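You operate a simulated robot arm through the tools that you are given. There is no shell and no other tool.

You run a simulated robot arm. Do the job below in one go: nothing can be reset, and whatever is moved stays where it is left.

TASK
Close the water panel down.
Fine: blue valve shut, hold VENT till the water gauge is at zero, drain the tank by the grey valve and shut it, violet valve shut, lamp off.

Only the result counts: the job must be done as asked and must still hold three seconds after the hand-in. Knocking over, shifting, dropping, spilling or breaking anything else fails it.

THE ROBOT
A 7-joint arm with a fingered hand, fixed in place. Base frame: the origin is on the floor under the middle of its stand, x ahead of it, y to its left, z up; the work surface is at about z = 860. Units: mm, rad, N and s.
With the tool pointing down near the work surface it reaches from about 340 to 840 mm from the base axis. Its first joint turns from -2.496 to 2.496 rad. Payload 3 kg.
Tool frame: the origin (TCP) lies between the finger pads and is the grasp point; the fingertips stand 26 mm ahead of it; z points along the fingers, y is the line along which they close. The gripper opens to 148 mm; its body begins 73 mm behind the TCP. The gripper is a hand of 3 fingers: y runs from the thumb to the fingers, the wrist lies at [0, 0, -229] in the tool frame, and closing takes about 1.5 s.
Orientation is that of the tool frame in the base frame, as [roll, pitch, yaw] about the fixed x, y, z axes, in that order (R = Rz(yaw) Ry(pitch) Rx(roll)). With the fingers straight down and closing along the base's y, the tool's x points along the base's -x, its y along +y and its z along -z.

THE INTERFACE
- The arm moves only by the tool drive_tool. Its arguments are lists of equal length, an entry for each row: "xyz": the shift along the tool's x, y, z in mm, a list of three; "dr": the turn, a rotation vector about the tool's x, y, z in rad, a list of three; "gripper": the gripper command, from -1 (shut) to 1 (fully open), values between in proportion. In form: {"xyz": [[dx, dy, dz], ...], "dr": [[rx, ry, rz], ...], "gripper": [gripper, ...]}. A call has 1 to 20 rows; each row shifts and turns the commanded pose from where the row before left it, along the tool's axes as they then stand. Each row takes 0.2 s and may step no farther than 50 mm and 0.15 rad from the row before; otherwise, or with a gripper value out of range, the whole call is refused. Where a pose cannot be reached the arm comes as near as it can. A force on the tool above 70 N (or 10 N above the force at the start of the call, whichever is more), or a blocked arm, ends the call early, and 0.2 s more pass. Each finger travels about 153 mm/s and halts on what it meets, pressing with about 33 N; the grip force reading is that of the motor and also rises with nothing between the fingers. The clock runs only during rows and for 0.2 s after the last one: add rows that do not move to give the fingers time. The reply holds the time, the measured pose of the TCP, the force on the tool along the base axes, the opening and the grip force, in the units named above and with some noise, with the torque about the TCP (base axes, N m) and any sound that the robot's microphone picked up, and new pictures: "pictures" is both (left out), scene, wrist or none.
- Cameras (640 x 400 px; columns grow to the right, rows downward): "scene" is fixed at [220.4, -502.7, 1458.4]; the picture's right is [0.51, -0.86, 0.00], its down [-0.38, -0.23, -0.89] and it looks along [0.77, 0.46, -0.45] (base axes); focal length 345 px, centre (320, 200). "wrist" rides on the gripper at [68, -39, -90] in the tool frame; the picture's right is [0.50, 0.87, 0.00], its down [-0.65, 0.38, -0.65] and it looks along [-0.57, 0.33, 0.76] (tool axes); focal length 222 px, centre (320, 200). There is no depth. A picture from a camera that has moved, and an enlarged one, comes with that camera's place and axes in the base frame and with its lens.
- raise_lower(by): slides the trunk up (or, below 0, down) by that many mm; the arm rides with it, the base frame stays. It gives what a move gives, with no picture.
- set_grasp(shape): the hand has 3 fingers and takes this shape, open, in about a second: jaw (thumb against the fingers, like two jaws); tri (thumb and two fingers); tip (a fingertip pinch); poke (one finger out to press); point (the index stretched); flat (the hand flat); cup (the hand cupped); fist (a fist). The gripper value then closes the fingers along that shape, each until it touches; the sizes above hold for jaw. It gives what a move gives, with no picture.
- close_up(camera, box): a new picture of the part [left, top, right, bottom] of that camera's present view, enlarged. No time passes.
- close_job(): hands the job in; it is judged then, once.

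Places have to be worked out from the pictures, the camera data and where the tool is seen. Open the gripper and draw the arm clear of the work before you hand the job in, unless the task says otherwise.

The tools are called after ">>>" as a command line: name --argument value ..., lists and objects as JSON in quotes. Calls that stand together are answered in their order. drive_tool: Moves the arm, as the interface text tells. Its arguments: {"type":"object","properties":{"xyz":{"type":"array"},"dr":{"type":"array"},"gripper":{"type":"array"},"pictures":{"type":"string","enum":["both","scene","wrist","none"]}},"required":["xyz","dr","gripper"]} The other tools are called the same way: raise_lower (by) moves the trunk up or down; set_grasp (shape) gives the hand a shape; close_up (camera, box) takes an enlarged picture of a part of a camera's view; close_job () hands the job in.

At the start:

```text
time: 0.0
position: [742.1, 131.9, 1166.2]
ee_rot: [3.141, -0.001, -3.142]
ft_force: [-0.2, 0.3, -0.6]
ft_torque: [-0.01, 0.0, 0.02]
grip_width: 147.9
grasp_force: 0.1
shape: jaw
trunk travel left (down, up): [-820.0, 70.0]
```

scene: 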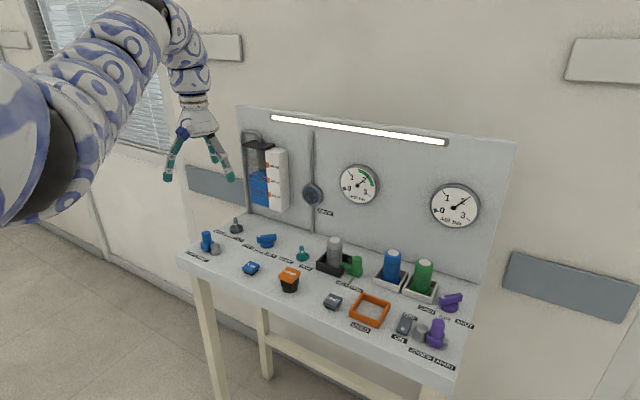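
wrist: 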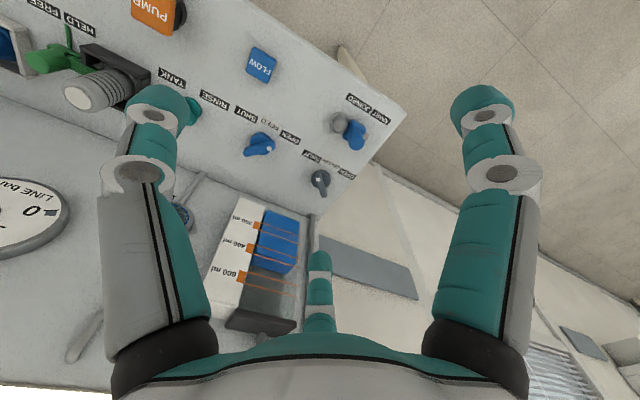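

I start by looking at the panel in detail, before moving anything.

>>> close_up --camera "scene" --box '[170, 190, 330, 290]'

>>> close_up --camera "scene" --box '[310, 230, 486, 360]'

>>> close_up --camera "scene" --box '[230, 100, 400, 220]'

>>> close_up --camera "scene" --box '[390, 160, 520, 250]'

>>> close_up --camera "wrist" --box '[0, 0, 420, 260]'

```text
4.00 times, centred on (250, 240) of scene
camera zoom: at [220.4, -502.7, 1458.4], right [0.51, -0.86, 0.0], down [-0.38, -0.23, -0.89], along [0.77, 0.46, -0.45], focal length 1379 px, centre (600, 40)
```

zoom: 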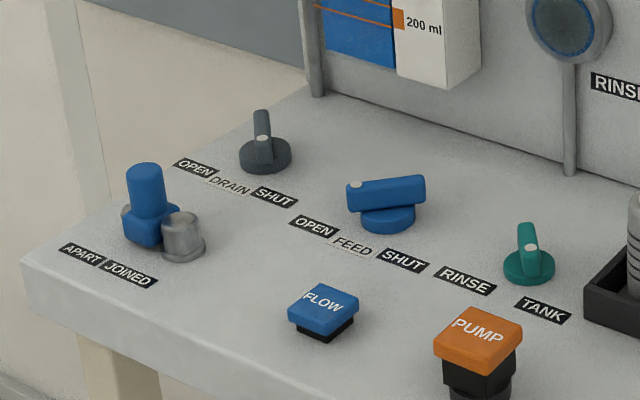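

```text
3.08 times, centred on (398, 295) of scene
camera zoom: at [220.4, -502.7, 1458.4], right [0.51, -0.86, 0.0], down [-0.38, -0.23, -0.89], along [0.77, 0.46, -0.45], focal length 1061 px, centre (80, -92)
```

zoom: 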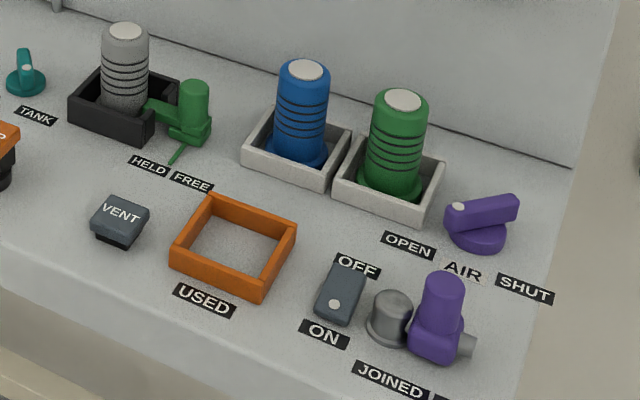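

```text
3.33 times, centred on (315, 160) of scene
camera zoom: at [220.4, -502.7, 1458.4], right [0.51, -0.86, 0.0], down [-0.38, -0.23, -0.89], along [0.77, 0.46, -0.45], focal length 1149 px, centre (337, 333)
```

zoom: 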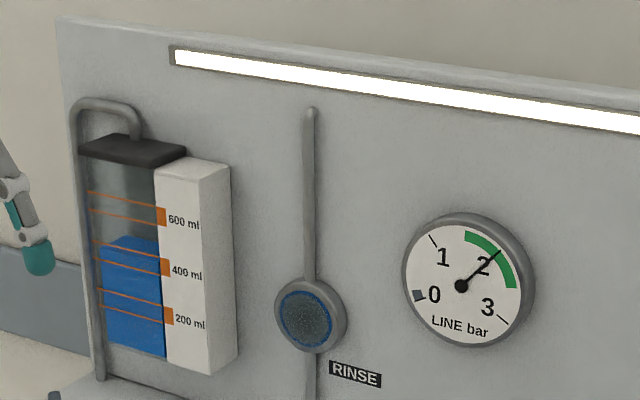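

```text
4.44 times, centred on (455, 205) of scene
camera zoom: at [220.4, -502.7, 1458.4], right [0.51, -0.86, 0.0], down [-0.38, -0.23, -0.89], along [0.77, 0.46, -0.45], focal length 1532 px, centre (-280, 178)
```

zoom: 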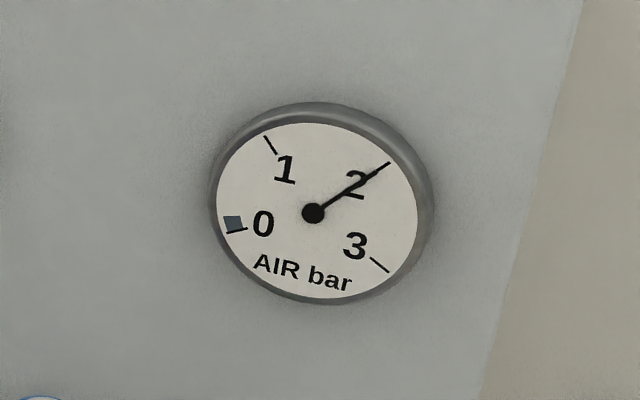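

```text
1.52 times, centred on (210, 130) of wrist
camera zoom: at [674.4, 93.5, 1255.3], right [-0.5, 0.87, 0.0], down [0.65, 0.38, 0.65], along [0.57, 0.33, -0.76], focal length 338 px, centre (488, 307)
```

zoom: 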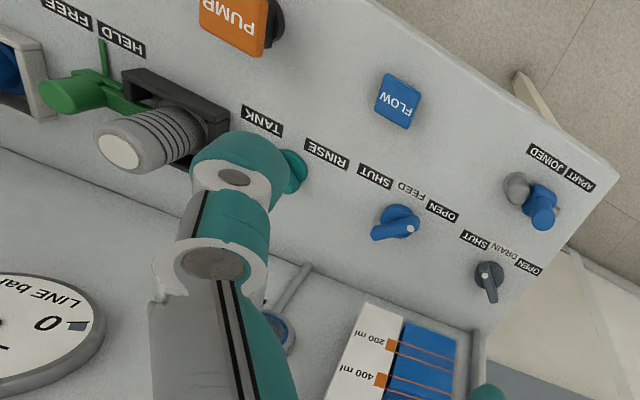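

The FEED (blue), DRAIN (grey) and AIR (violet) valves have their dots at OPEN, SHUT and OPEN respectively. LINE reads about 2 bar and the tank about 500 ml. The hand is well clear of the panel, so I give it the poke shape and see where the finger stands.

>>> set_grasp --shape "poke"

```text
time: 0.9
position: [741.0, 133.1, 1165.8]
ee_rot: [3.141, 0.002, 3.14]
ft_force: [0.1, 0.3, -0.8]
ft_torque: [-0.02, -0.02, 0.0]
grip_width: 0.0
grasp_force: 0.0
shape: poke
trunk travel left (down, up): [-820.0, 70.0]
```

I hold still for one row to see the hand in its poke shape through both cameras.

>>> drive_tool --xyz '[[0, 0, 0]]' --dr '[[0, 0, 0]]' --gripper '[1]'

```text
time: 1.3
position: [741.2, 131.6, 1165.2]
ee_rot: [-3.141, 0.001, 3.141]
ft_force: [0.5, 0.2, -0.4]
ft_torque: [-0.03, 0.01, 0.02]
grip_width: 0.0
grasp_force: 0.1
shape: poke
trunk travel left (down, up): [-820.0, 70.0]
camera wrist: at [674.4, 93.6, 1255.2], right [-0.5, 0.87, 0.0], down [0.65, 0.38, 0.65], along [0.57, 0.33, -0.76], focal length 222 px, centre (320, 200)
```

scene: 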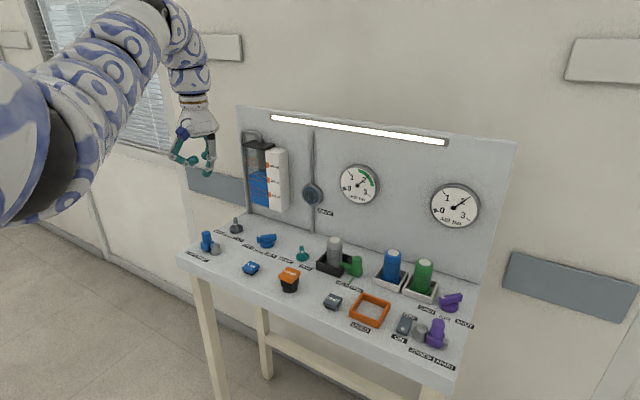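
wrist: 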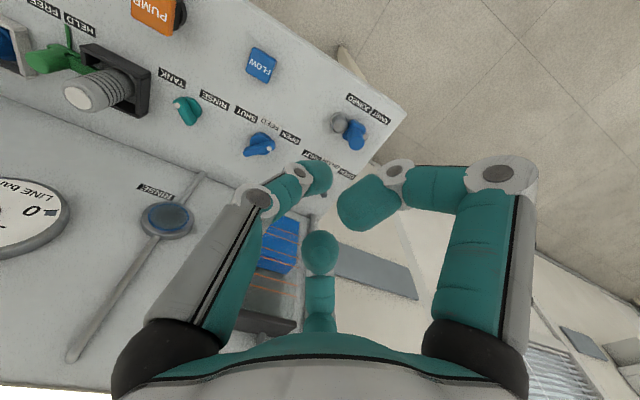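

The fingers now bend inward; I look closer to see which one is out for pressing.

>>> close_up --camera "scene" --box '[150, 80, 250, 180]'

>>> close_up --camera "wrist" --box '[220, 140, 420, 300]'

```text
4.00 times, centred on (200, 130) of scene
camera zoom: at [220.4, -502.7, 1458.4], right [0.51, -0.86, 0.0], down [-0.38, -0.23, -0.89], along [0.77, 0.46, -0.45], focal length 1379 px, centre (800, 480)
```

zoom: 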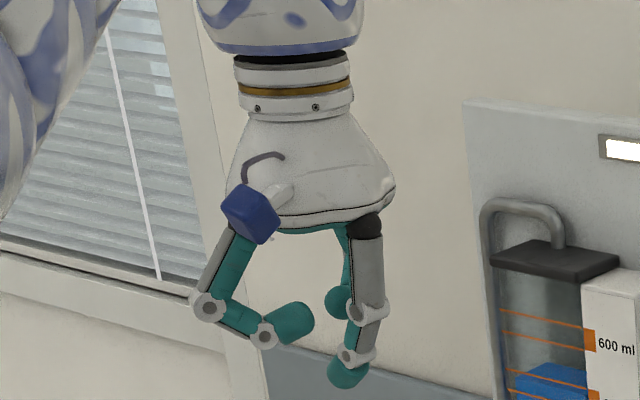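

```text
2.50 times, centred on (320, 220) of wrist
camera zoom: at [674.4, 93.6, 1255.2], right [-0.5, 0.87, 0.0], down [0.65, 0.38, 0.65], along [0.57, 0.33, -0.76], focal length 555 px, centre (320, 150)
```

zoom: 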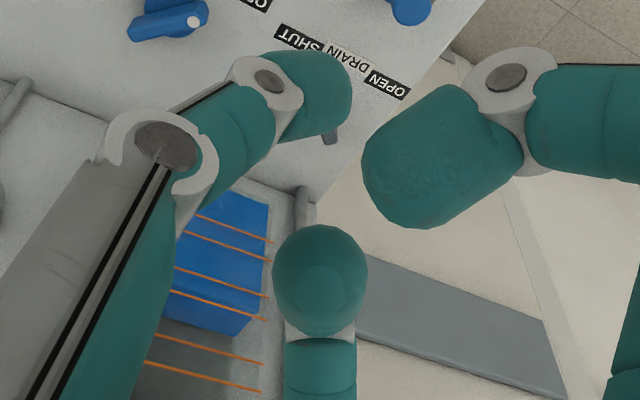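

In poke the thumb tip sits about on the tool axis, some 25 mm ahead of the TCP, with the other two folded only a little behind it. I try the point shape to compare, as a longer single finger would keep the hand clearer of the panel.

>>> set_grasp --shape "point"

>>> drive_tool --xyz '[[0, 0, 0]]' --dr '[[0, 0, 0]]' --gripper '[1]'

>>> close_up --camera "scene" --box '[150, 80, 250, 200]'

>>> close_up --camera "wrist" --box '[160, 60, 580, 340]'

```text
time: 2.2
position: [742.3, 131.9, 1166.5]
ee_rot: [3.141, 0.001, 3.14]
ft_force: [0.5, 0.3, -0.4]
ft_torque: [-0.01, 0.03, 0.0]
grip_width: 142.2
grasp_force: 0.2
shape: point
trunk travel left (down, up): [-820.0, 70.0]
```

```text
time: 2.6
position: [742.2, 132.0, 1164.1]
ee_rot: [-3.14, 0.002, -3.141]
ft_force: [0.0, 0.2, 0.4]
ft_torque: [-0.01, 0.01, 0.03]
grip_width: 142.3
grasp_force: 0.0
shape: point
trunk travel left (down, up): [-820.0, 70.0]
camera wrist: at [674.4, 93.6, 1255.2], right [-0.5, 0.87, 0.0], down [0.65, 0.38, 0.65], along [0.57, 0.33, -0.76], focal length 222 px, centre (320, 200)
```

scene: 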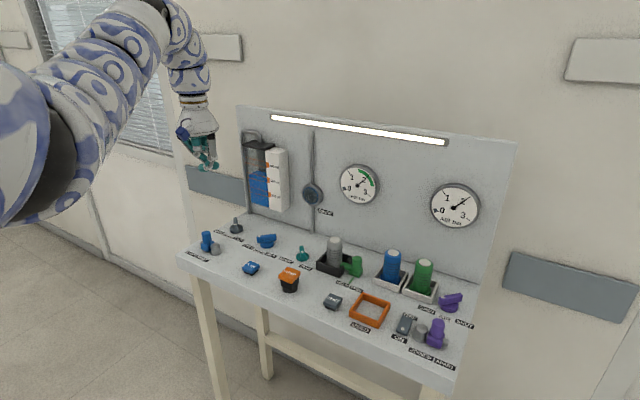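
wrist: 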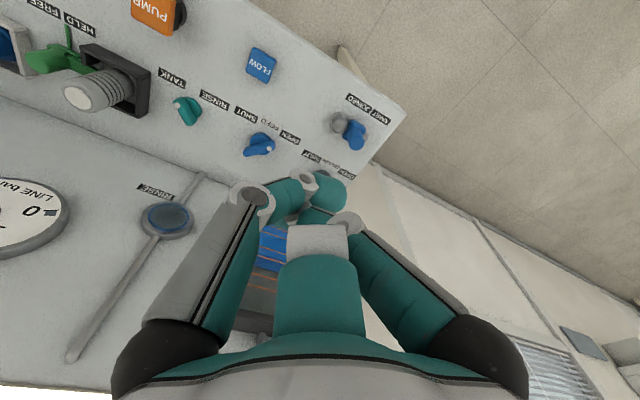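

```text
3.33 times, centred on (200, 140) of scene
camera zoom: at [220.4, -502.7, 1458.4], right [0.51, -0.86, 0.0], down [-0.38, -0.23, -0.89], along [0.77, 0.46, -0.45], focal length 1149 px, centre (720, 400)
```

zoom: 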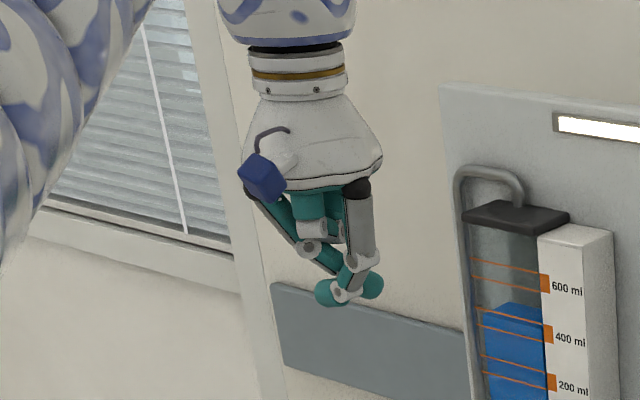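

```text
1.43 times, centred on (370, 200) of wrist
camera zoom: at [674.4, 93.6, 1255.2], right [-0.5, 0.87, 0.0], down [0.65, 0.38, 0.65], along [0.57, 0.33, -0.76], focal length 317 px, centre (249, 200)
```

zoom: 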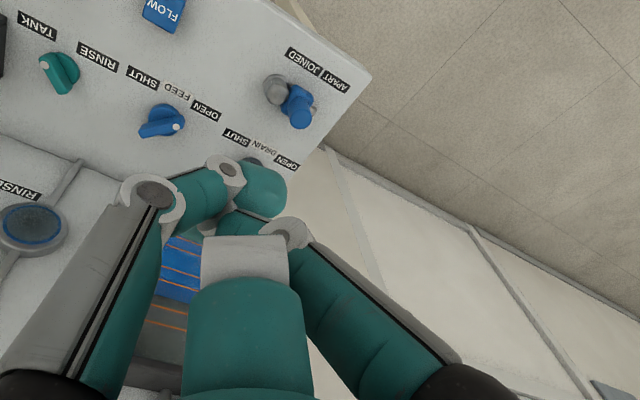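

Point leaves two fingers crossing at the tip, which is no slimmer. I go back to poke and close it, to see whether that tucks the other two fingers in.

>>> set_grasp --shape "poke"

>>> drive_tool --xyz '[[0, 0, 0], [0, 0, 0], [0, 0, 0], [0, 0, 0], [0, 0, 0], [0, 0, 0]]' --dr '[[0, 0, 0], [0, 0, 0], [0, 0, 0], [0, 0, 0], [0, 0, 0], [0, 0, 0]]' --gripper '[-1, -1, -1, -1, -1, -1]'

>>> close_up --camera "scene" --box '[150, 80, 250, 200]'

>>> close_up --camera "wrist" --box '[160, 60, 580, 340]'

```text
time: 3.5
position: [742.0, 132.7, 1164.4]
ee_rot: [3.141, 0.0, 3.141]
ft_force: [0.2, 0.0, 0.4]
ft_torque: [0.0, -0.01, 0.03]
grip_width: 0.1
grasp_force: 0.0
shape: poke
trunk travel left (down, up): [-820.0, 70.0]
```

```text
time: 4.9
position: [741.3, 132.5, 1164.4]
ee_rot: [3.141, 0.0, -3.142]
ft_force: [0.4, -1.2, 0.2]
ft_torque: [-0.01, 0.01, 0.01]
grip_width: 0.0
grasp_force: 33.0
shape: jaw
trunk travel left (down, up): [-820.0, 70.0]
camera wrist: at [674.4, 93.6, 1255.2], right [-0.5, 0.87, 0.0], down [0.65, 0.38, 0.65], along [0.57, 0.33, -0.76], focal length 222 px, centre (320, 200)
```

scene: 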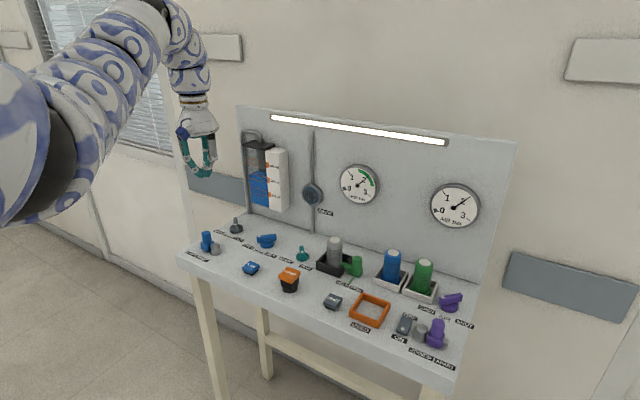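
wrist: 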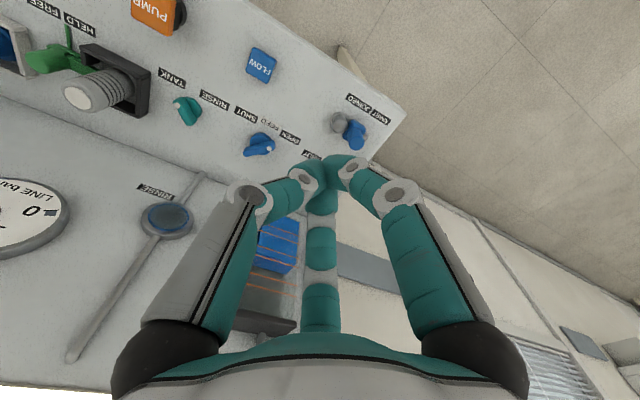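

```text
3.33 times, centred on (200, 140) of scene
camera zoom: at [220.4, -502.7, 1458.4], right [0.51, -0.86, 0.0], down [-0.38, -0.23, -0.89], along [0.77, 0.46, -0.45], focal length 1149 px, centre (720, 400)
```

zoom: 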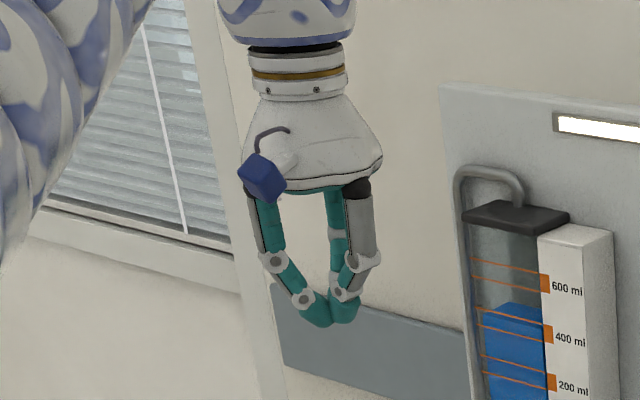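

```text
1.43 times, centred on (370, 200) of wrist
camera zoom: at [674.4, 93.6, 1255.2], right [-0.5, 0.87, 0.0], down [0.65, 0.38, 0.65], along [0.57, 0.33, -0.76], focal length 317 px, centre (249, 200)
```

zoom: 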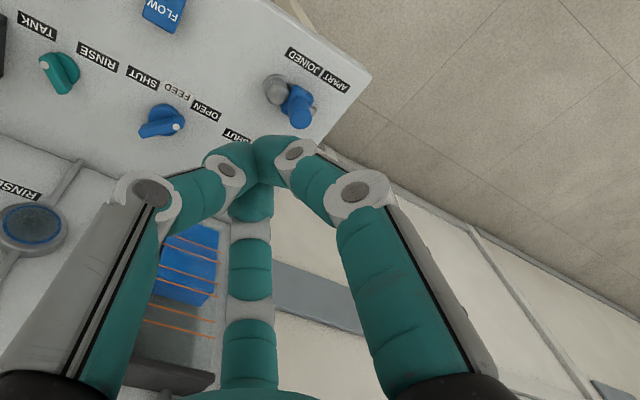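

Closed, the hand goes to a three-finger cluster; the open poke shape is slimmer. I'll return to poke and turn the hand +90° about its axis so the thumb is underneath when the tool leans forward. All of this is in free air.

>>> set_grasp --shape "poke"

>>> drive_tool --xyz '[[0, 0, 0], [0, 0, 0], [0, 0, 0], [0, 0, 0], [0, 0, 0], [0, 0, 0], [0, 0, 0], [0, 0, 0], [0, 0, 0], [0, 0, 0], [0, 0, 0]]' --dr '[[0, 0, 0.1428], [0, 0, 0.1428], [0, 0, 0.1428], [0, 0, 0.1428], [0, 0, 0.1428], [0, 0, 0.1428], [0, 0, 0.1428], [0, 0, 0.1428], [0, 0, 0.1428], [0, 0, 0.1428], [0, 0, 0.1428]]' --gripper '[1, 1, 1, 1, 1, 1, 1, 1, 1, 1, 1]'

```text
time: 5.8
position: [741.7, 132.5, 1165.8]
ee_rot: [3.141, 0.0, -3.142]
ft_force: [-0.7, -0.4, -0.3]
ft_torque: [0.02, 0.01, 0.04]
grip_width: 0.1
grasp_force: 0.0
shape: poke
trunk travel left (down, up): [-820.0, 70.0]
```

```text
time: 8.2
position: [742.7, 133.0, 1165.7]
ee_rot: [3.14, 0.001, 1.57]
ft_force: [0.0, -0.5, 0.2]
ft_torque: [0.0, -0.02, -0.02]
grip_width: 0.0
grasp_force: 0.0
shape: poke
trunk travel left (down, up): [-820.0, 70.0]
camera wrist: at [703.1, 200.2, 1255.5], right [0.87, 0.5, 0.0], down [0.38, -0.66, 0.65], along [0.33, -0.57, -0.76], focal length 222 px, centre (320, 200)
```

scene: 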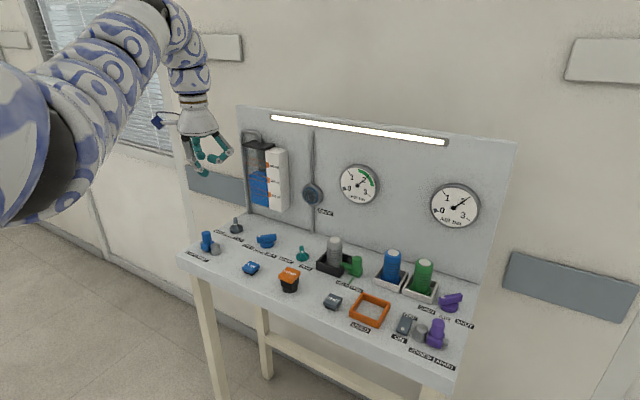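
wrist: 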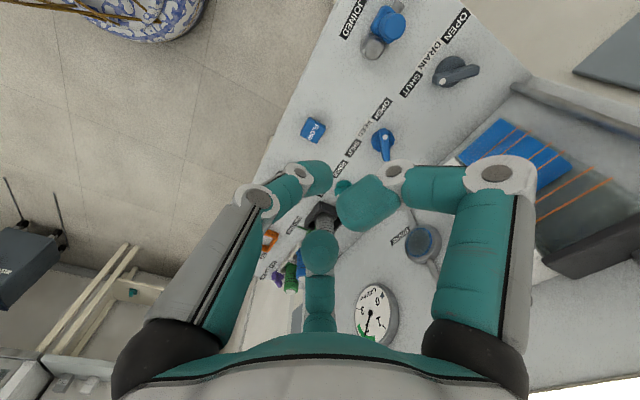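

The turn worked (yaw 1.57). The wrist camera now sees DRAIN and FEED from another side, so I zoom in to get their positions and handle directions.

>>> close_up --camera "wrist" --box '[290, 0, 530, 160]'

>>> close_up --camera "scene" --box '[190, 205, 320, 285]'

>>> close_up --camera "scene" --box '[390, 260, 490, 350]'

```text
2.50 times, centred on (410, 80) of wrist
camera zoom: at [703.1, 200.2, 1255.5], right [0.87, 0.5, 0.0], down [0.38, -0.66, 0.65], along [0.33, -0.57, -0.76], focal length 555 px, centre (95, 500)
```

zoom: 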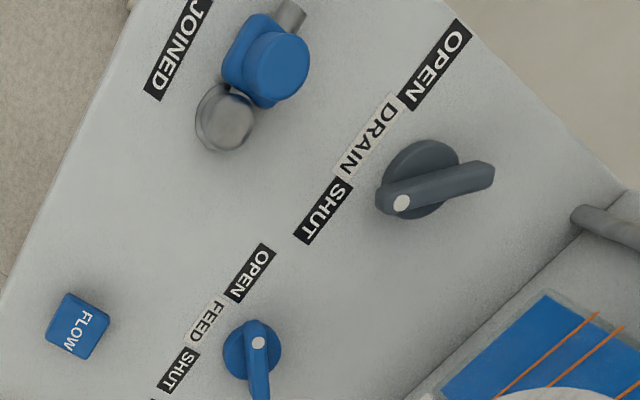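

```text
4.92 times, centred on (255, 245) of scene
camera zoom: at [220.4, -502.7, 1458.4], right [0.51, -0.86, 0.0], down [-0.38, -0.23, -0.89], along [0.77, 0.46, -0.45], focal length 1697 px, centre (640, -22)
```

zoom: 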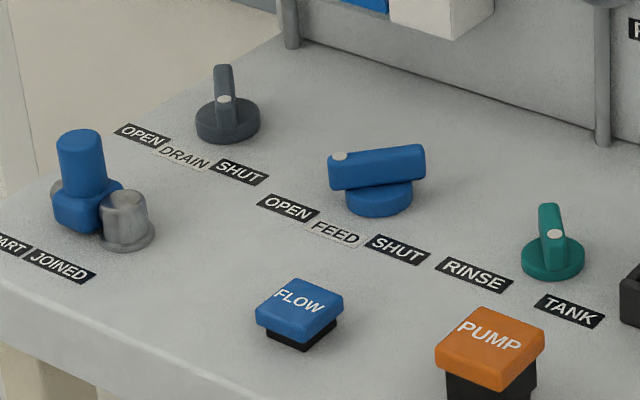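

```text
4.44 times, centred on (440, 305) of scene
camera zoom: at [220.4, -502.7, 1458.4], right [0.51, -0.86, 0.0], down [-0.38, -0.23, -0.89], along [0.77, 0.46, -0.45], focal length 1532 px, centre (-213, -267)
```

zoom: 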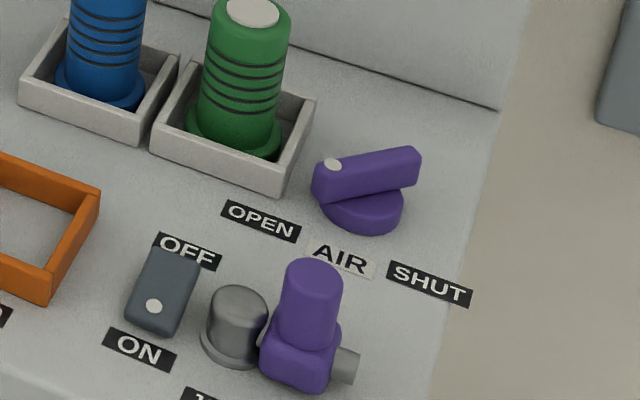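

Wrist view gives FEED at about (896, 96), dot pointing front-left to OPEN, and DRAIN at about (912, 237), dot front-right at SHUT; the surface is near z 857. I lean the tool forward 25° and come to about (852, 135, 1007), still well above everything.

>>> drive_tool --xyz '[[0, 0, 0], [0, 0, 0], [0, 0, 0], [0.5, 6.5, 38], [0.5, 6.5, 38], [0.5, 6.5, 38], [0.5, 6.5, 38], [0.5, 6.5, 38], [0, 0, 0]]' --dr '[[-0.1454, 0, 0], [-0.1454, 0, 0], [-0.1454, 0, 0], [0, 0, 0], [0, 0, 0], [0, 0, 0], [0, 0, 0], [0, 0, 0], [0, 0, 0]]' --gripper '[1, 1, 1, 1, 1, 1, 1, 1, 1]'

>>> close_up --camera "scene" --box '[170, 150, 330, 290]'

```text
time: 10.2
position: [851.0, 134.8, 1007.6]
ee_rot: [2.704, 0.0, 1.571]
ft_force: [-0.5, -0.2, -0.2]
ft_torque: [-0.03, -0.02, -0.02]
grip_width: 0.0
grasp_force: 0.0
shape: poke
trunk travel left (down, up): [-820.0, 70.0]
camera wrist: at [778.2, 202.9, 1072.8], right [0.78, 0.5, 0.37], down [0.07, -0.66, 0.75], along [0.62, -0.57, -0.55], focal length 222 px, centre (320, 200)
```

scene: 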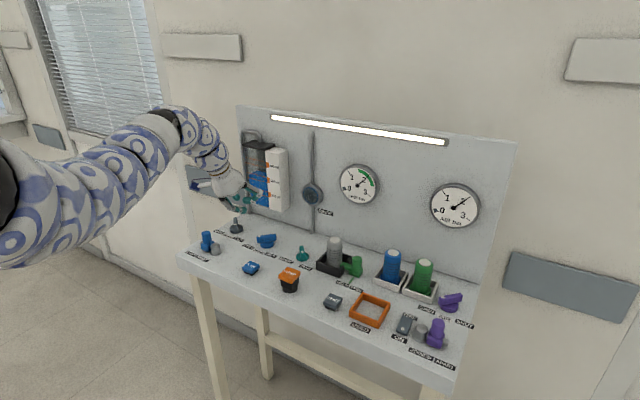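
wrist: 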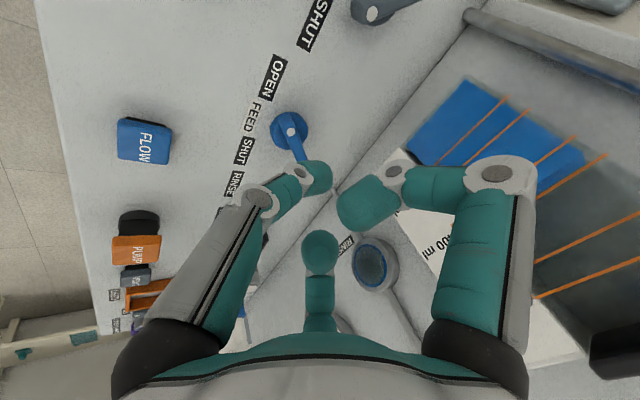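

```text
2.86 times, centred on (250, 220) of scene
camera zoom: at [220.4, -502.7, 1458.4], right [0.51, -0.86, 0.0], down [-0.38, -0.23, -0.89], along [0.77, 0.46, -0.45], focal length 985 px, centre (520, 143)
```

zoom: 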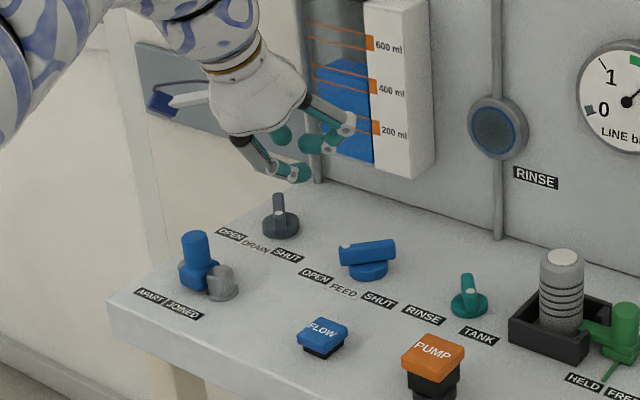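

The scene picture puts the thumb tip where I expect it. I zoom the wrist view on the FEED valve to pin its place before going down.

>>> close_up --camera "wrist" --box '[220, 60, 380, 220]'

>>> close_up --camera "wrist" --box '[100, 0, 340, 150]'

```text
2.50 times, centred on (300, 140) of wrist
camera zoom: at [778.2, 202.9, 1072.8], right [0.78, 0.5, 0.37], down [0.07, -0.66, 0.75], along [0.62, -0.57, -0.55], focal length 555 px, centre (370, 350)
```

zoom: 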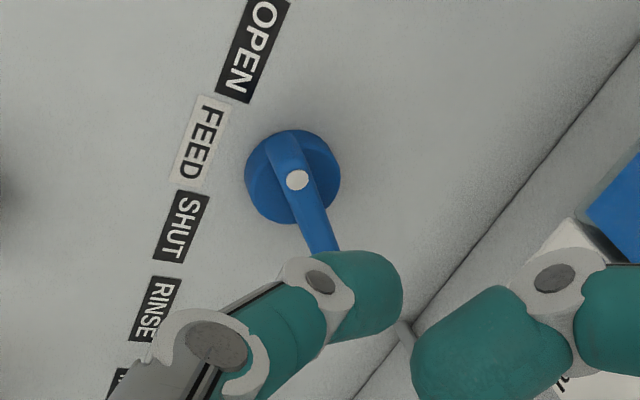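

```text
2.67 times, centred on (220, 75) of wrist
camera zoom: at [778.2, 202.9, 1072.8], right [0.78, 0.5, 0.37], down [0.07, -0.66, 0.75], along [0.62, -0.57, -0.55], focal length 592 px, centre (587, 533)
```

zoom: 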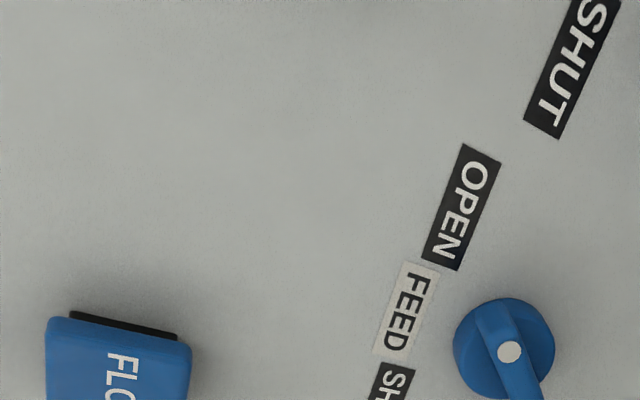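

Two wrist views agree on FEED: centre about (897.5, 97.5), disc top near z 867, handle half-length about 30 with its dot end front-left. I come down on its left side, tip at about (902, 143, 876), clear of the handle.

>>> drive_tool --xyz '[[1.64, -0.2, 23], [1.64, -0.2, 23], [1.64, -0.2, 23], [1.64, -0.2, 23], [1.64, -0.2, 23], [0, 0, 0]]' --dr '[[0, 0, 0], [0, 0, 0], [0, 0, 0], [0, 0, 0], [0, 0, 0], [0, 0, 0]]' --gripper '[1, 1, 1, 1, 1, 1]'

>>> close_up --camera "scene" --box '[200, 190, 320, 290]'

>>> close_up --camera "wrist" --box '[200, 60, 400, 220]'

```text
time: 11.6
position: [894.5, 142.4, 912.2]
ee_rot: [2.704, -0.001, 1.573]
ft_force: [0.1, -0.2, 0.2]
ft_torque: [-0.02, -0.01, 0.01]
grip_width: 0.2
grasp_force: 0.0
shape: poke
out of reach, approached as far as the arm can: row 5
trunk travel left (down, up): [-820.0, 70.0]
camera wrist: at [821.7, 209.3, 977.4], right [0.78, 0.5, 0.37], down [0.07, -0.65, 0.75], along [0.62, -0.57, -0.55], focal length 222 px, centre (320, 200)
```

scene: 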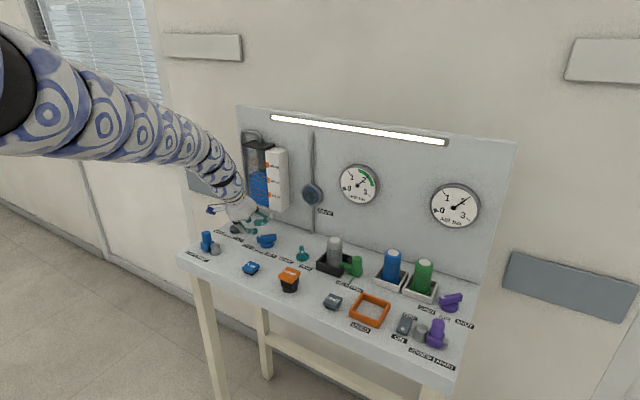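
wrist: 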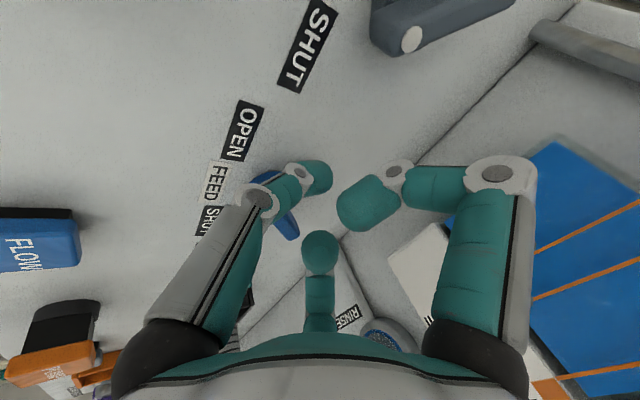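

```text
4.00 times, centred on (260, 240) of scene
camera zoom: at [220.4, -502.7, 1458.4], right [0.51, -0.86, 0.0], down [-0.38, -0.23, -0.89], along [0.77, 0.46, -0.45], focal length 1379 px, centre (560, 40)
```

zoom: 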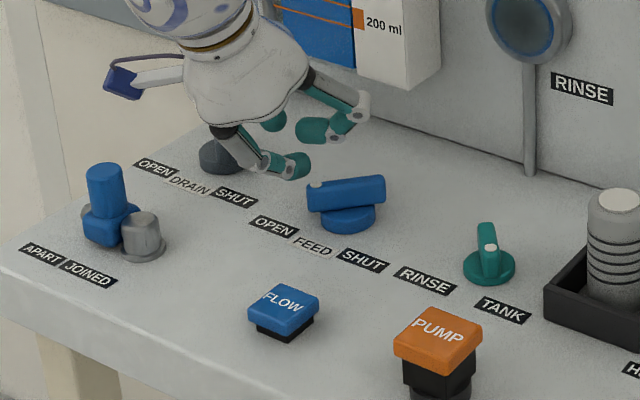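

```text
2.50 times, centred on (300, 140) of wrist
camera zoom: at [821.7, 209.3, 977.4], right [0.78, 0.5, 0.37], down [0.07, -0.65, 0.75], along [0.62, -0.57, -0.55], focal length 555 px, centre (370, 350)
```

zoom: 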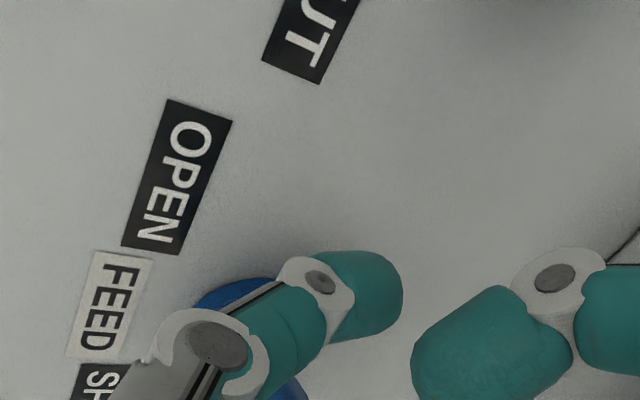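

Row 5 ran out of reach: the arm is nearly straight and slopes down from a high shoulder. I'll raise the tool 200 mm straight up and then lower the trunk, which levels the arm and gains reach.

>>> drive_tool --xyz '[[0, 16.9, -36.25], [0, 16.9, -36.25], [0, 16.9, -36.25], [0, 16.9, -36.25], [0, 16.9, -36.25], [0, 0, 0]]' --dr '[[0, 0, 0], [0, 0, 0], [0, 0, 0], [0, 0, 0], [0, 0, 0], [0, 0, 0]]' --gripper '[1, 1, 1, 1, 1, 1]' --pictures "none"

```text
time: 13.0
position: [894.2, 141.4, 1112.0]
ee_rot: [2.706, 0.0, 1.572]
ft_force: [0.0, -0.4, -0.9]
ft_torque: [-0.01, -0.04, 0.01]
grip_width: 0.0
grasp_force: 0.0
shape: poke
trunk travel left (down, up): [-820.0, 70.0]
```

The tool is at z 1112. I lower the trunk by 200 mm, which brings the tip back to the same clear spot beside the FEED valve.

>>> raise_lower --by -200

```text
time: 15.2
position: [894.1, 141.0, 913.4]
ee_rot: [2.704, 0.0, 1.571]
ft_force: [-0.1, -0.5, 0.1]
ft_torque: [0.02, 0.03, -0.02]
grip_width: 0.1
grasp_force: 0.1
shape: poke
trunk travel left (down, up): [-620.0, 270.0]
```

TCP is (894, 141, 913) with reach to spare now. I drop the tip to about z 876 and begin pushing the handle's dot end to the right and toward the robot, stopping midway to look.

>>> drive_tool --xyz '[[0, -0.2, 11.5], [-10, 0, 0], [-7, -4.5, -2.1], [-6, -5.4, -2.5], [-5, -4.5, -2.1], [0, 0, 0]]' --dr '[[0, 0, 0], [0, 0, 0], [0, 0, 0], [0, 0, 0], [0, 0, 0], [0, 0, 0]]' --gripper '[1, 1, 1, 1, 1, 1]'

>>> close_up --camera "scene" --box '[200, 190, 320, 290]'

>>> close_up --camera "wrist" --box '[200, 60, 400, 220]'

```text
time: 16.6
position: [884.0, 113.5, 903.5]
ee_rot: [2.704, 0.0, 1.571]
ft_force: [-0.1, -0.4, 0.3]
ft_torque: [0.01, 0.0, -0.01]
grip_width: 0.0
grasp_force: 0.0
shape: poke
trunk travel left (down, up): [-620.0, 270.0]
camera wrist: at [810.3, 181.2, 967.8], right [0.78, 0.5, 0.37], down [0.07, -0.66, 0.75], along [0.62, -0.57, -0.55], focal length 222 px, centre (320, 200)
```

scene: 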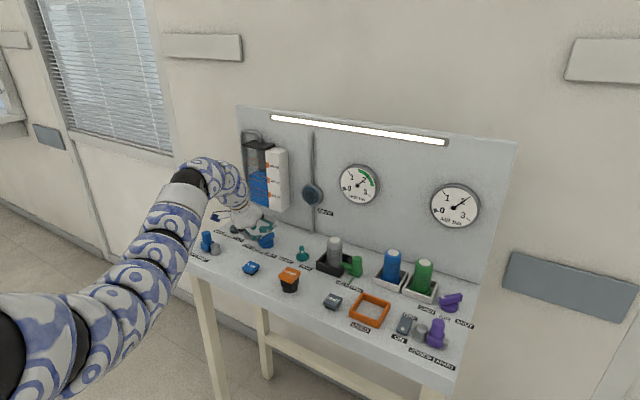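
wrist: 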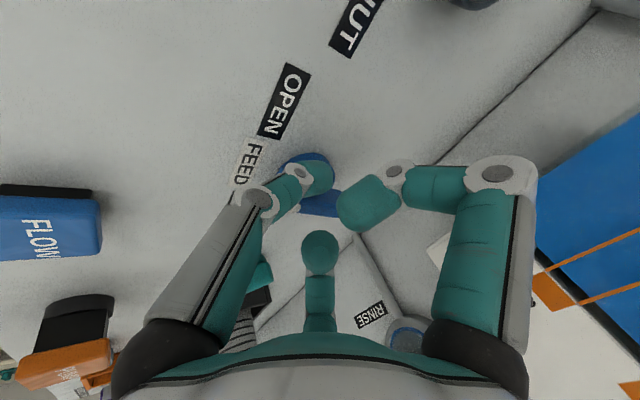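

```text
4.00 times, centred on (260, 240) of scene
camera zoom: at [220.4, -502.7, 1458.4], right [0.51, -0.86, 0.0], down [-0.38, -0.23, -0.89], along [0.77, 0.46, -0.45], focal length 1379 px, centre (560, 40)
```

zoom: 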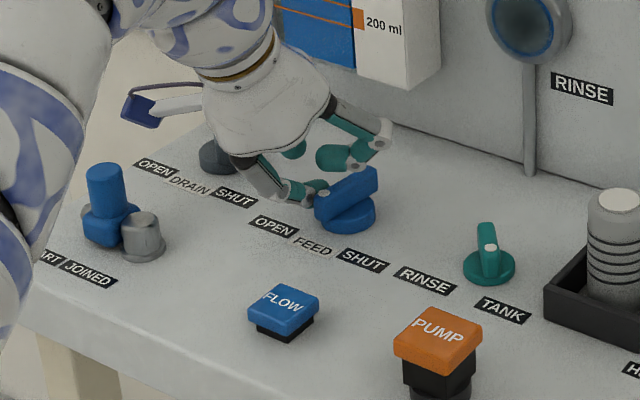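

```text
2.50 times, centred on (300, 140) of wrist
camera zoom: at [810.3, 181.2, 967.8], right [0.78, 0.5, 0.37], down [0.07, -0.66, 0.75], along [0.62, -0.57, -0.55], focal length 555 px, centre (370, 350)
```

zoom: 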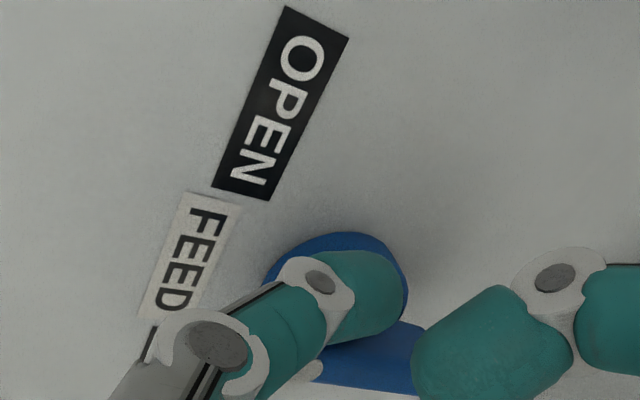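

The handle is already turning with almost no force. I carry on along the arc towards SHUT.

>>> drive_tool --xyz '[[-6, -4.5, -2.1], [-6, -3.6, -1.7], [-6, -1.8, -0.85], [-6, -0.9, -0.4], [0, 0, 0]]' --dr '[[0, 0, 0], [0, 0, 0], [0, 0, 0], [0, 0, 0], [0, 0, 0]]' --gripper '[1, 1, 1, 1, 1]'

>>> close_up --camera "scene" --box '[200, 190, 320, 290]'

>>> close_up --camera "wrist" --box '[200, 60, 400, 220]'

```text
time: 17.8
position: [871.5, 92.5, 902.2]
ee_rot: [2.705, 0.0, 1.573]
ft_force: [-3.2, 7.3, 1.8]
ft_torque: [0.18, 0.07, 0.1]
grip_width: 0.0
grasp_force: 0.0
shape: poke
trunk travel left (down, up): [-620.0, 270.0]
camera wrist: at [797.5, 159.0, 967.9], right [0.78, 0.5, 0.37], down [0.07, -0.66, 0.75], along [0.62, -0.56, -0.55], focal length 222 px, centre (320, 200)
```

scene: 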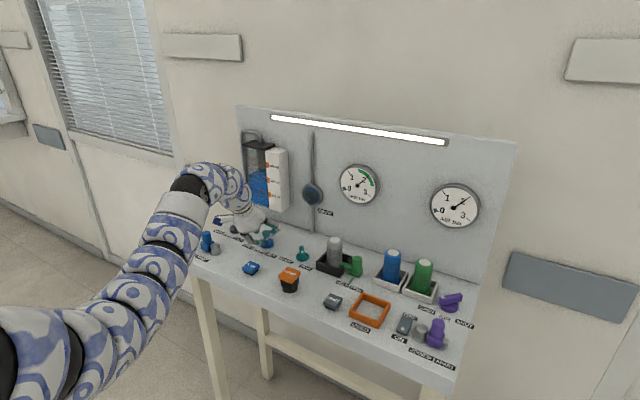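
wrist: 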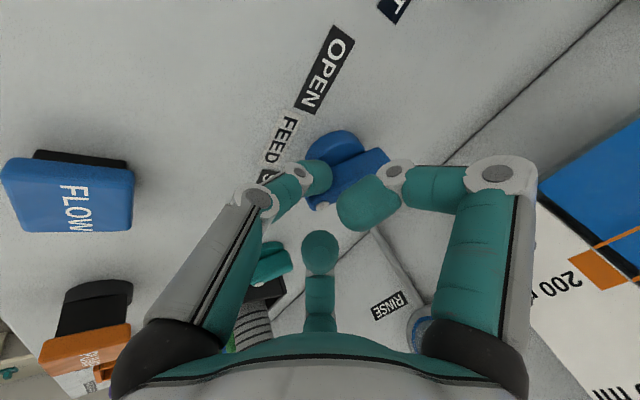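

```text
4.00 times, centred on (260, 240) of scene
camera zoom: at [220.4, -502.7, 1458.4], right [0.51, -0.86, 0.0], down [-0.38, -0.23, -0.89], along [0.77, 0.46, -0.45], focal length 1379 px, centre (560, 40)
```

zoom: 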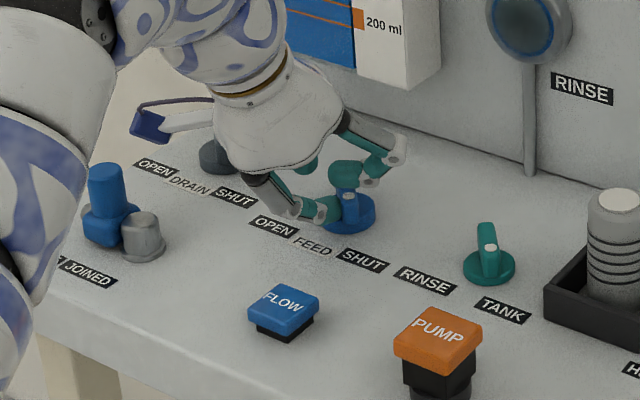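

```text
2.50 times, centred on (300, 140) of wrist
camera zoom: at [797.5, 159.0, 967.9], right [0.78, 0.5, 0.37], down [0.07, -0.66, 0.75], along [0.62, -0.56, -0.55], focal length 555 px, centre (370, 350)
```

zoom: 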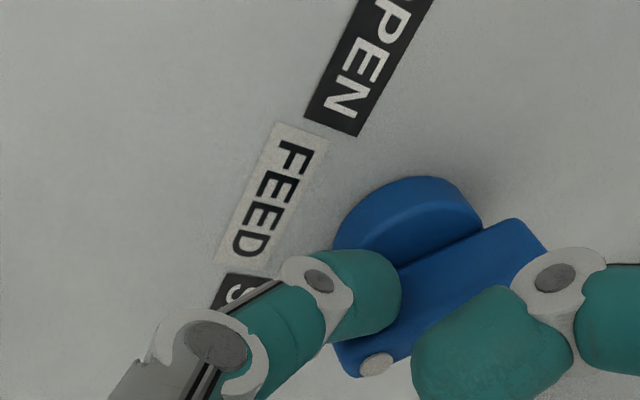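

Force rose to about 8 N, so the handle seems to be at its stop. I back the finger off to the left and up so I can see the handle.

>>> drive_tool --xyz '[[10, 0, 0], [15, 0, 0], [10, 10, -20], [0, 16.9, -36.25], [0, 16.9, -36.25], [0, 0, 0]]' --dr '[[0, 0, 0], [0, 0, 0], [0, 0, 0], [0, 0, 0], [0, 0, 0], [0, 0, 0]]' --gripper '[1, 1, 1, 1, 1, 1]'

>>> close_up --camera "scene" --box '[200, 190, 320, 290]'

>>> close_up --camera "wrist" --box '[200, 60, 400, 220]'

>>> close_up --camera "scene" --box '[230, 110, 400, 220]'

```text
time: 19.2
position: [872.8, 126.7, 1004.1]
ee_rot: [2.706, -0.001, 1.571]
ft_force: [0.5, 0.8, -0.1]
ft_torque: [-0.05, 0.03, 0.03]
grip_width: 0.0
grasp_force: 0.0
shape: poke
trunk travel left (down, up): [-620.0, 270.0]
camera wrist: at [799.1, 193.4, 1069.4], right [0.78, 0.5, 0.37], down [0.07, -0.65, 0.75], along [0.62, -0.57, -0.55], focal length 222 px, centre (320, 200)
```

scene: 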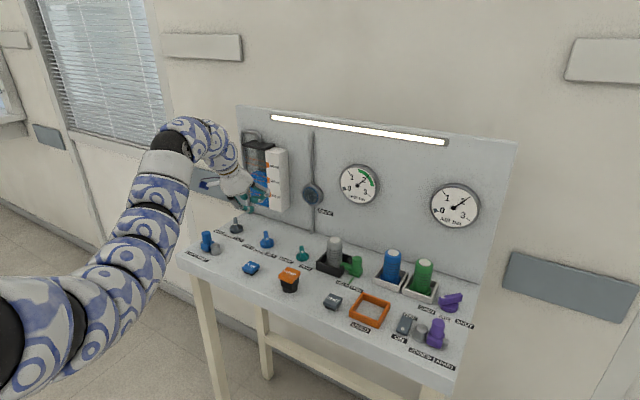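
wrist: 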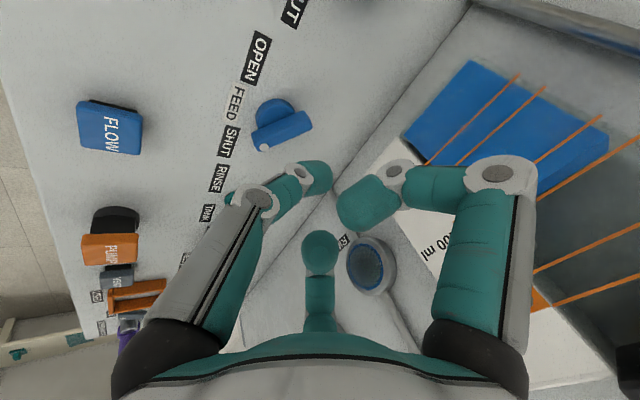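

```text
4.00 times, centred on (260, 240) of scene
camera zoom: at [220.4, -502.7, 1458.4], right [0.51, -0.86, 0.0], down [-0.38, -0.23, -0.89], along [0.77, 0.46, -0.45], focal length 1379 px, centre (560, 40)
```

zoom: 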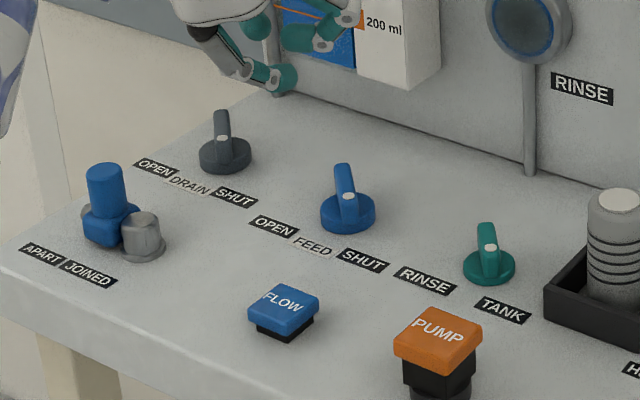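

```text
2.50 times, centred on (300, 140) of wrist
camera zoom: at [799.1, 193.4, 1069.4], right [0.78, 0.5, 0.37], down [0.07, -0.65, 0.75], along [0.62, -0.57, -0.55], focal length 555 px, centre (370, 350)
```

zoom: 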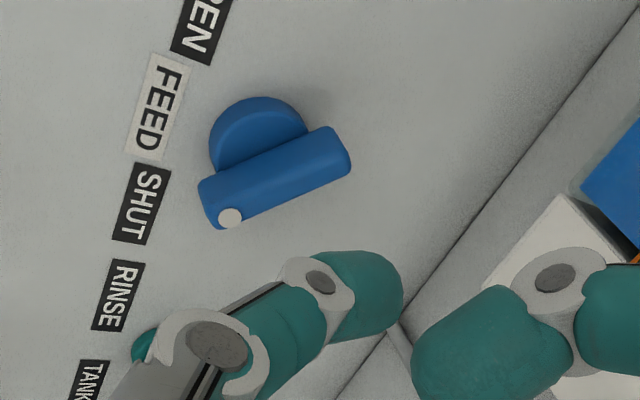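

```text
3.64 times, centred on (315, 165) of scene
camera zoom: at [220.4, -502.7, 1458.4], right [0.51, -0.86, 0.0], down [-0.38, -0.23, -0.89], along [0.77, 0.46, -0.45], focal length 1254 px, centre (338, 327)
```

zoom: 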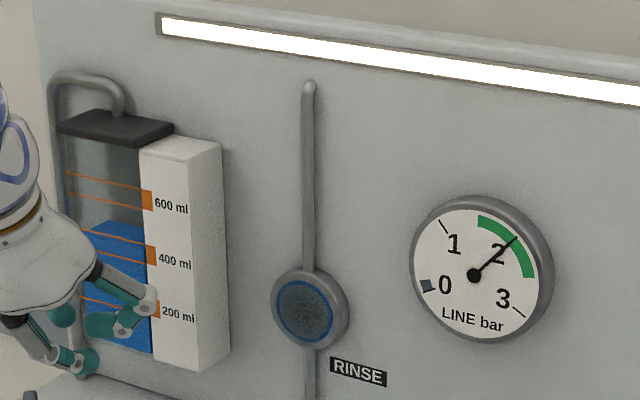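

The blue FEED handle now lies at SHUT just as the grey one does. LINE still reads 2 bar. Next is VENT, which I judge at about (780, -206) with its top near z 875; I draw back and travel across at a safe height.

>>> drive_tool --xyz '[[0, -29, -24.6], [0, -29, -24.6], [0, -29, -24.6], [-41.6, 0, 0], [-41.6, 0, 0], [-41.6, 0, 0], [-41.6, 0, 0], [-41.6, 0, 0], [-41.6, 0, 0], [-41.6, 0, 0], [-41.6, 0, 0], [0, 0, 0]]' --dr '[[0, 0, 0], [0, 0, 0], [0, 0, 0], [0, 0, 0], [0, 0, 0], [0, 0, 0], [0, 0, 0], [0, 0, 0], [0, 0, 0], [0, 0, 0], [0, 0, 0], [0, 0, 0]]' --gripper '[1, 1, 1, 1, 1, 1, 1, 1, 1, 1, 1, 1]'

>>> close_up --camera "scene" --box '[230, 110, 400, 220]'

>>> close_up --camera "wrist" --box '[140, 30, 400, 200]'

```text
time: 21.8
position: [763.2, -208.3, 1035.0]
ee_rot: [2.705, 0.001, 1.571]
ft_force: [0.0, 0.7, 0.0]
ft_torque: [0.02, -0.01, 0.0]
grip_width: 0.0
grasp_force: 0.0
shape: poke
trunk travel left (down, up): [-620.0, 270.0]
camera wrist: at [689.8, -140.6, 1099.4], right [0.78, 0.5, 0.37], down [0.07, -0.65, 0.75], along [0.62, -0.57, -0.55], focal length 222 px, centre (320, 200)
```

scene: 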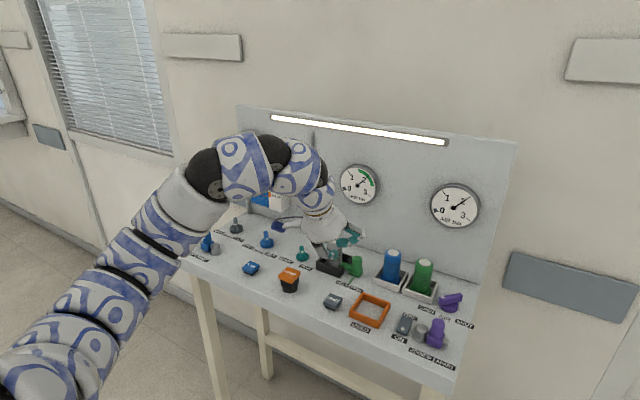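
wrist: 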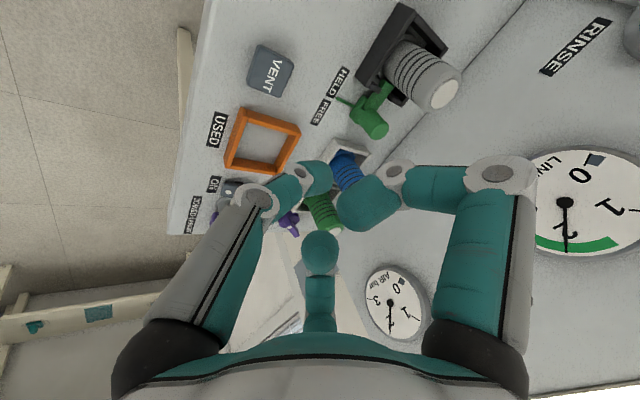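

```text
3.64 times, centred on (315, 165) of scene
camera zoom: at [220.4, -502.7, 1458.4], right [0.51, -0.86, 0.0], down [-0.38, -0.23, -0.89], along [0.77, 0.46, -0.45], focal length 1254 px, centre (338, 327)
```

zoom: 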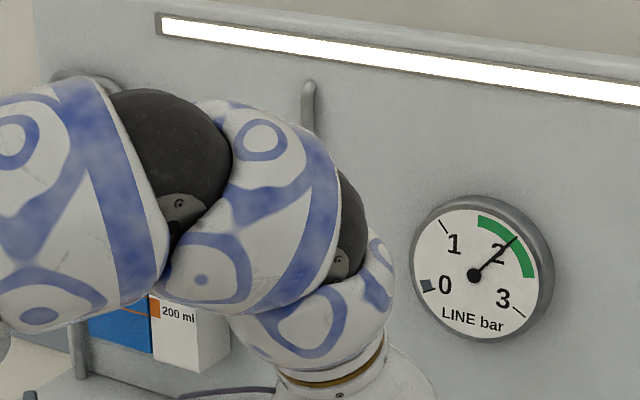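

```text
2.35 times, centred on (270, 115) of wrist
camera zoom: at [689.8, -140.6, 1099.4], right [0.78, 0.5, 0.37], down [0.07, -0.65, 0.75], along [0.62, -0.57, -0.55], focal length 523 px, centre (438, 400)
```

zoom: 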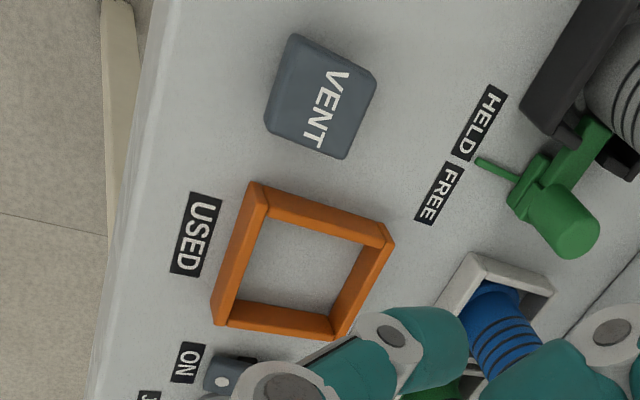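

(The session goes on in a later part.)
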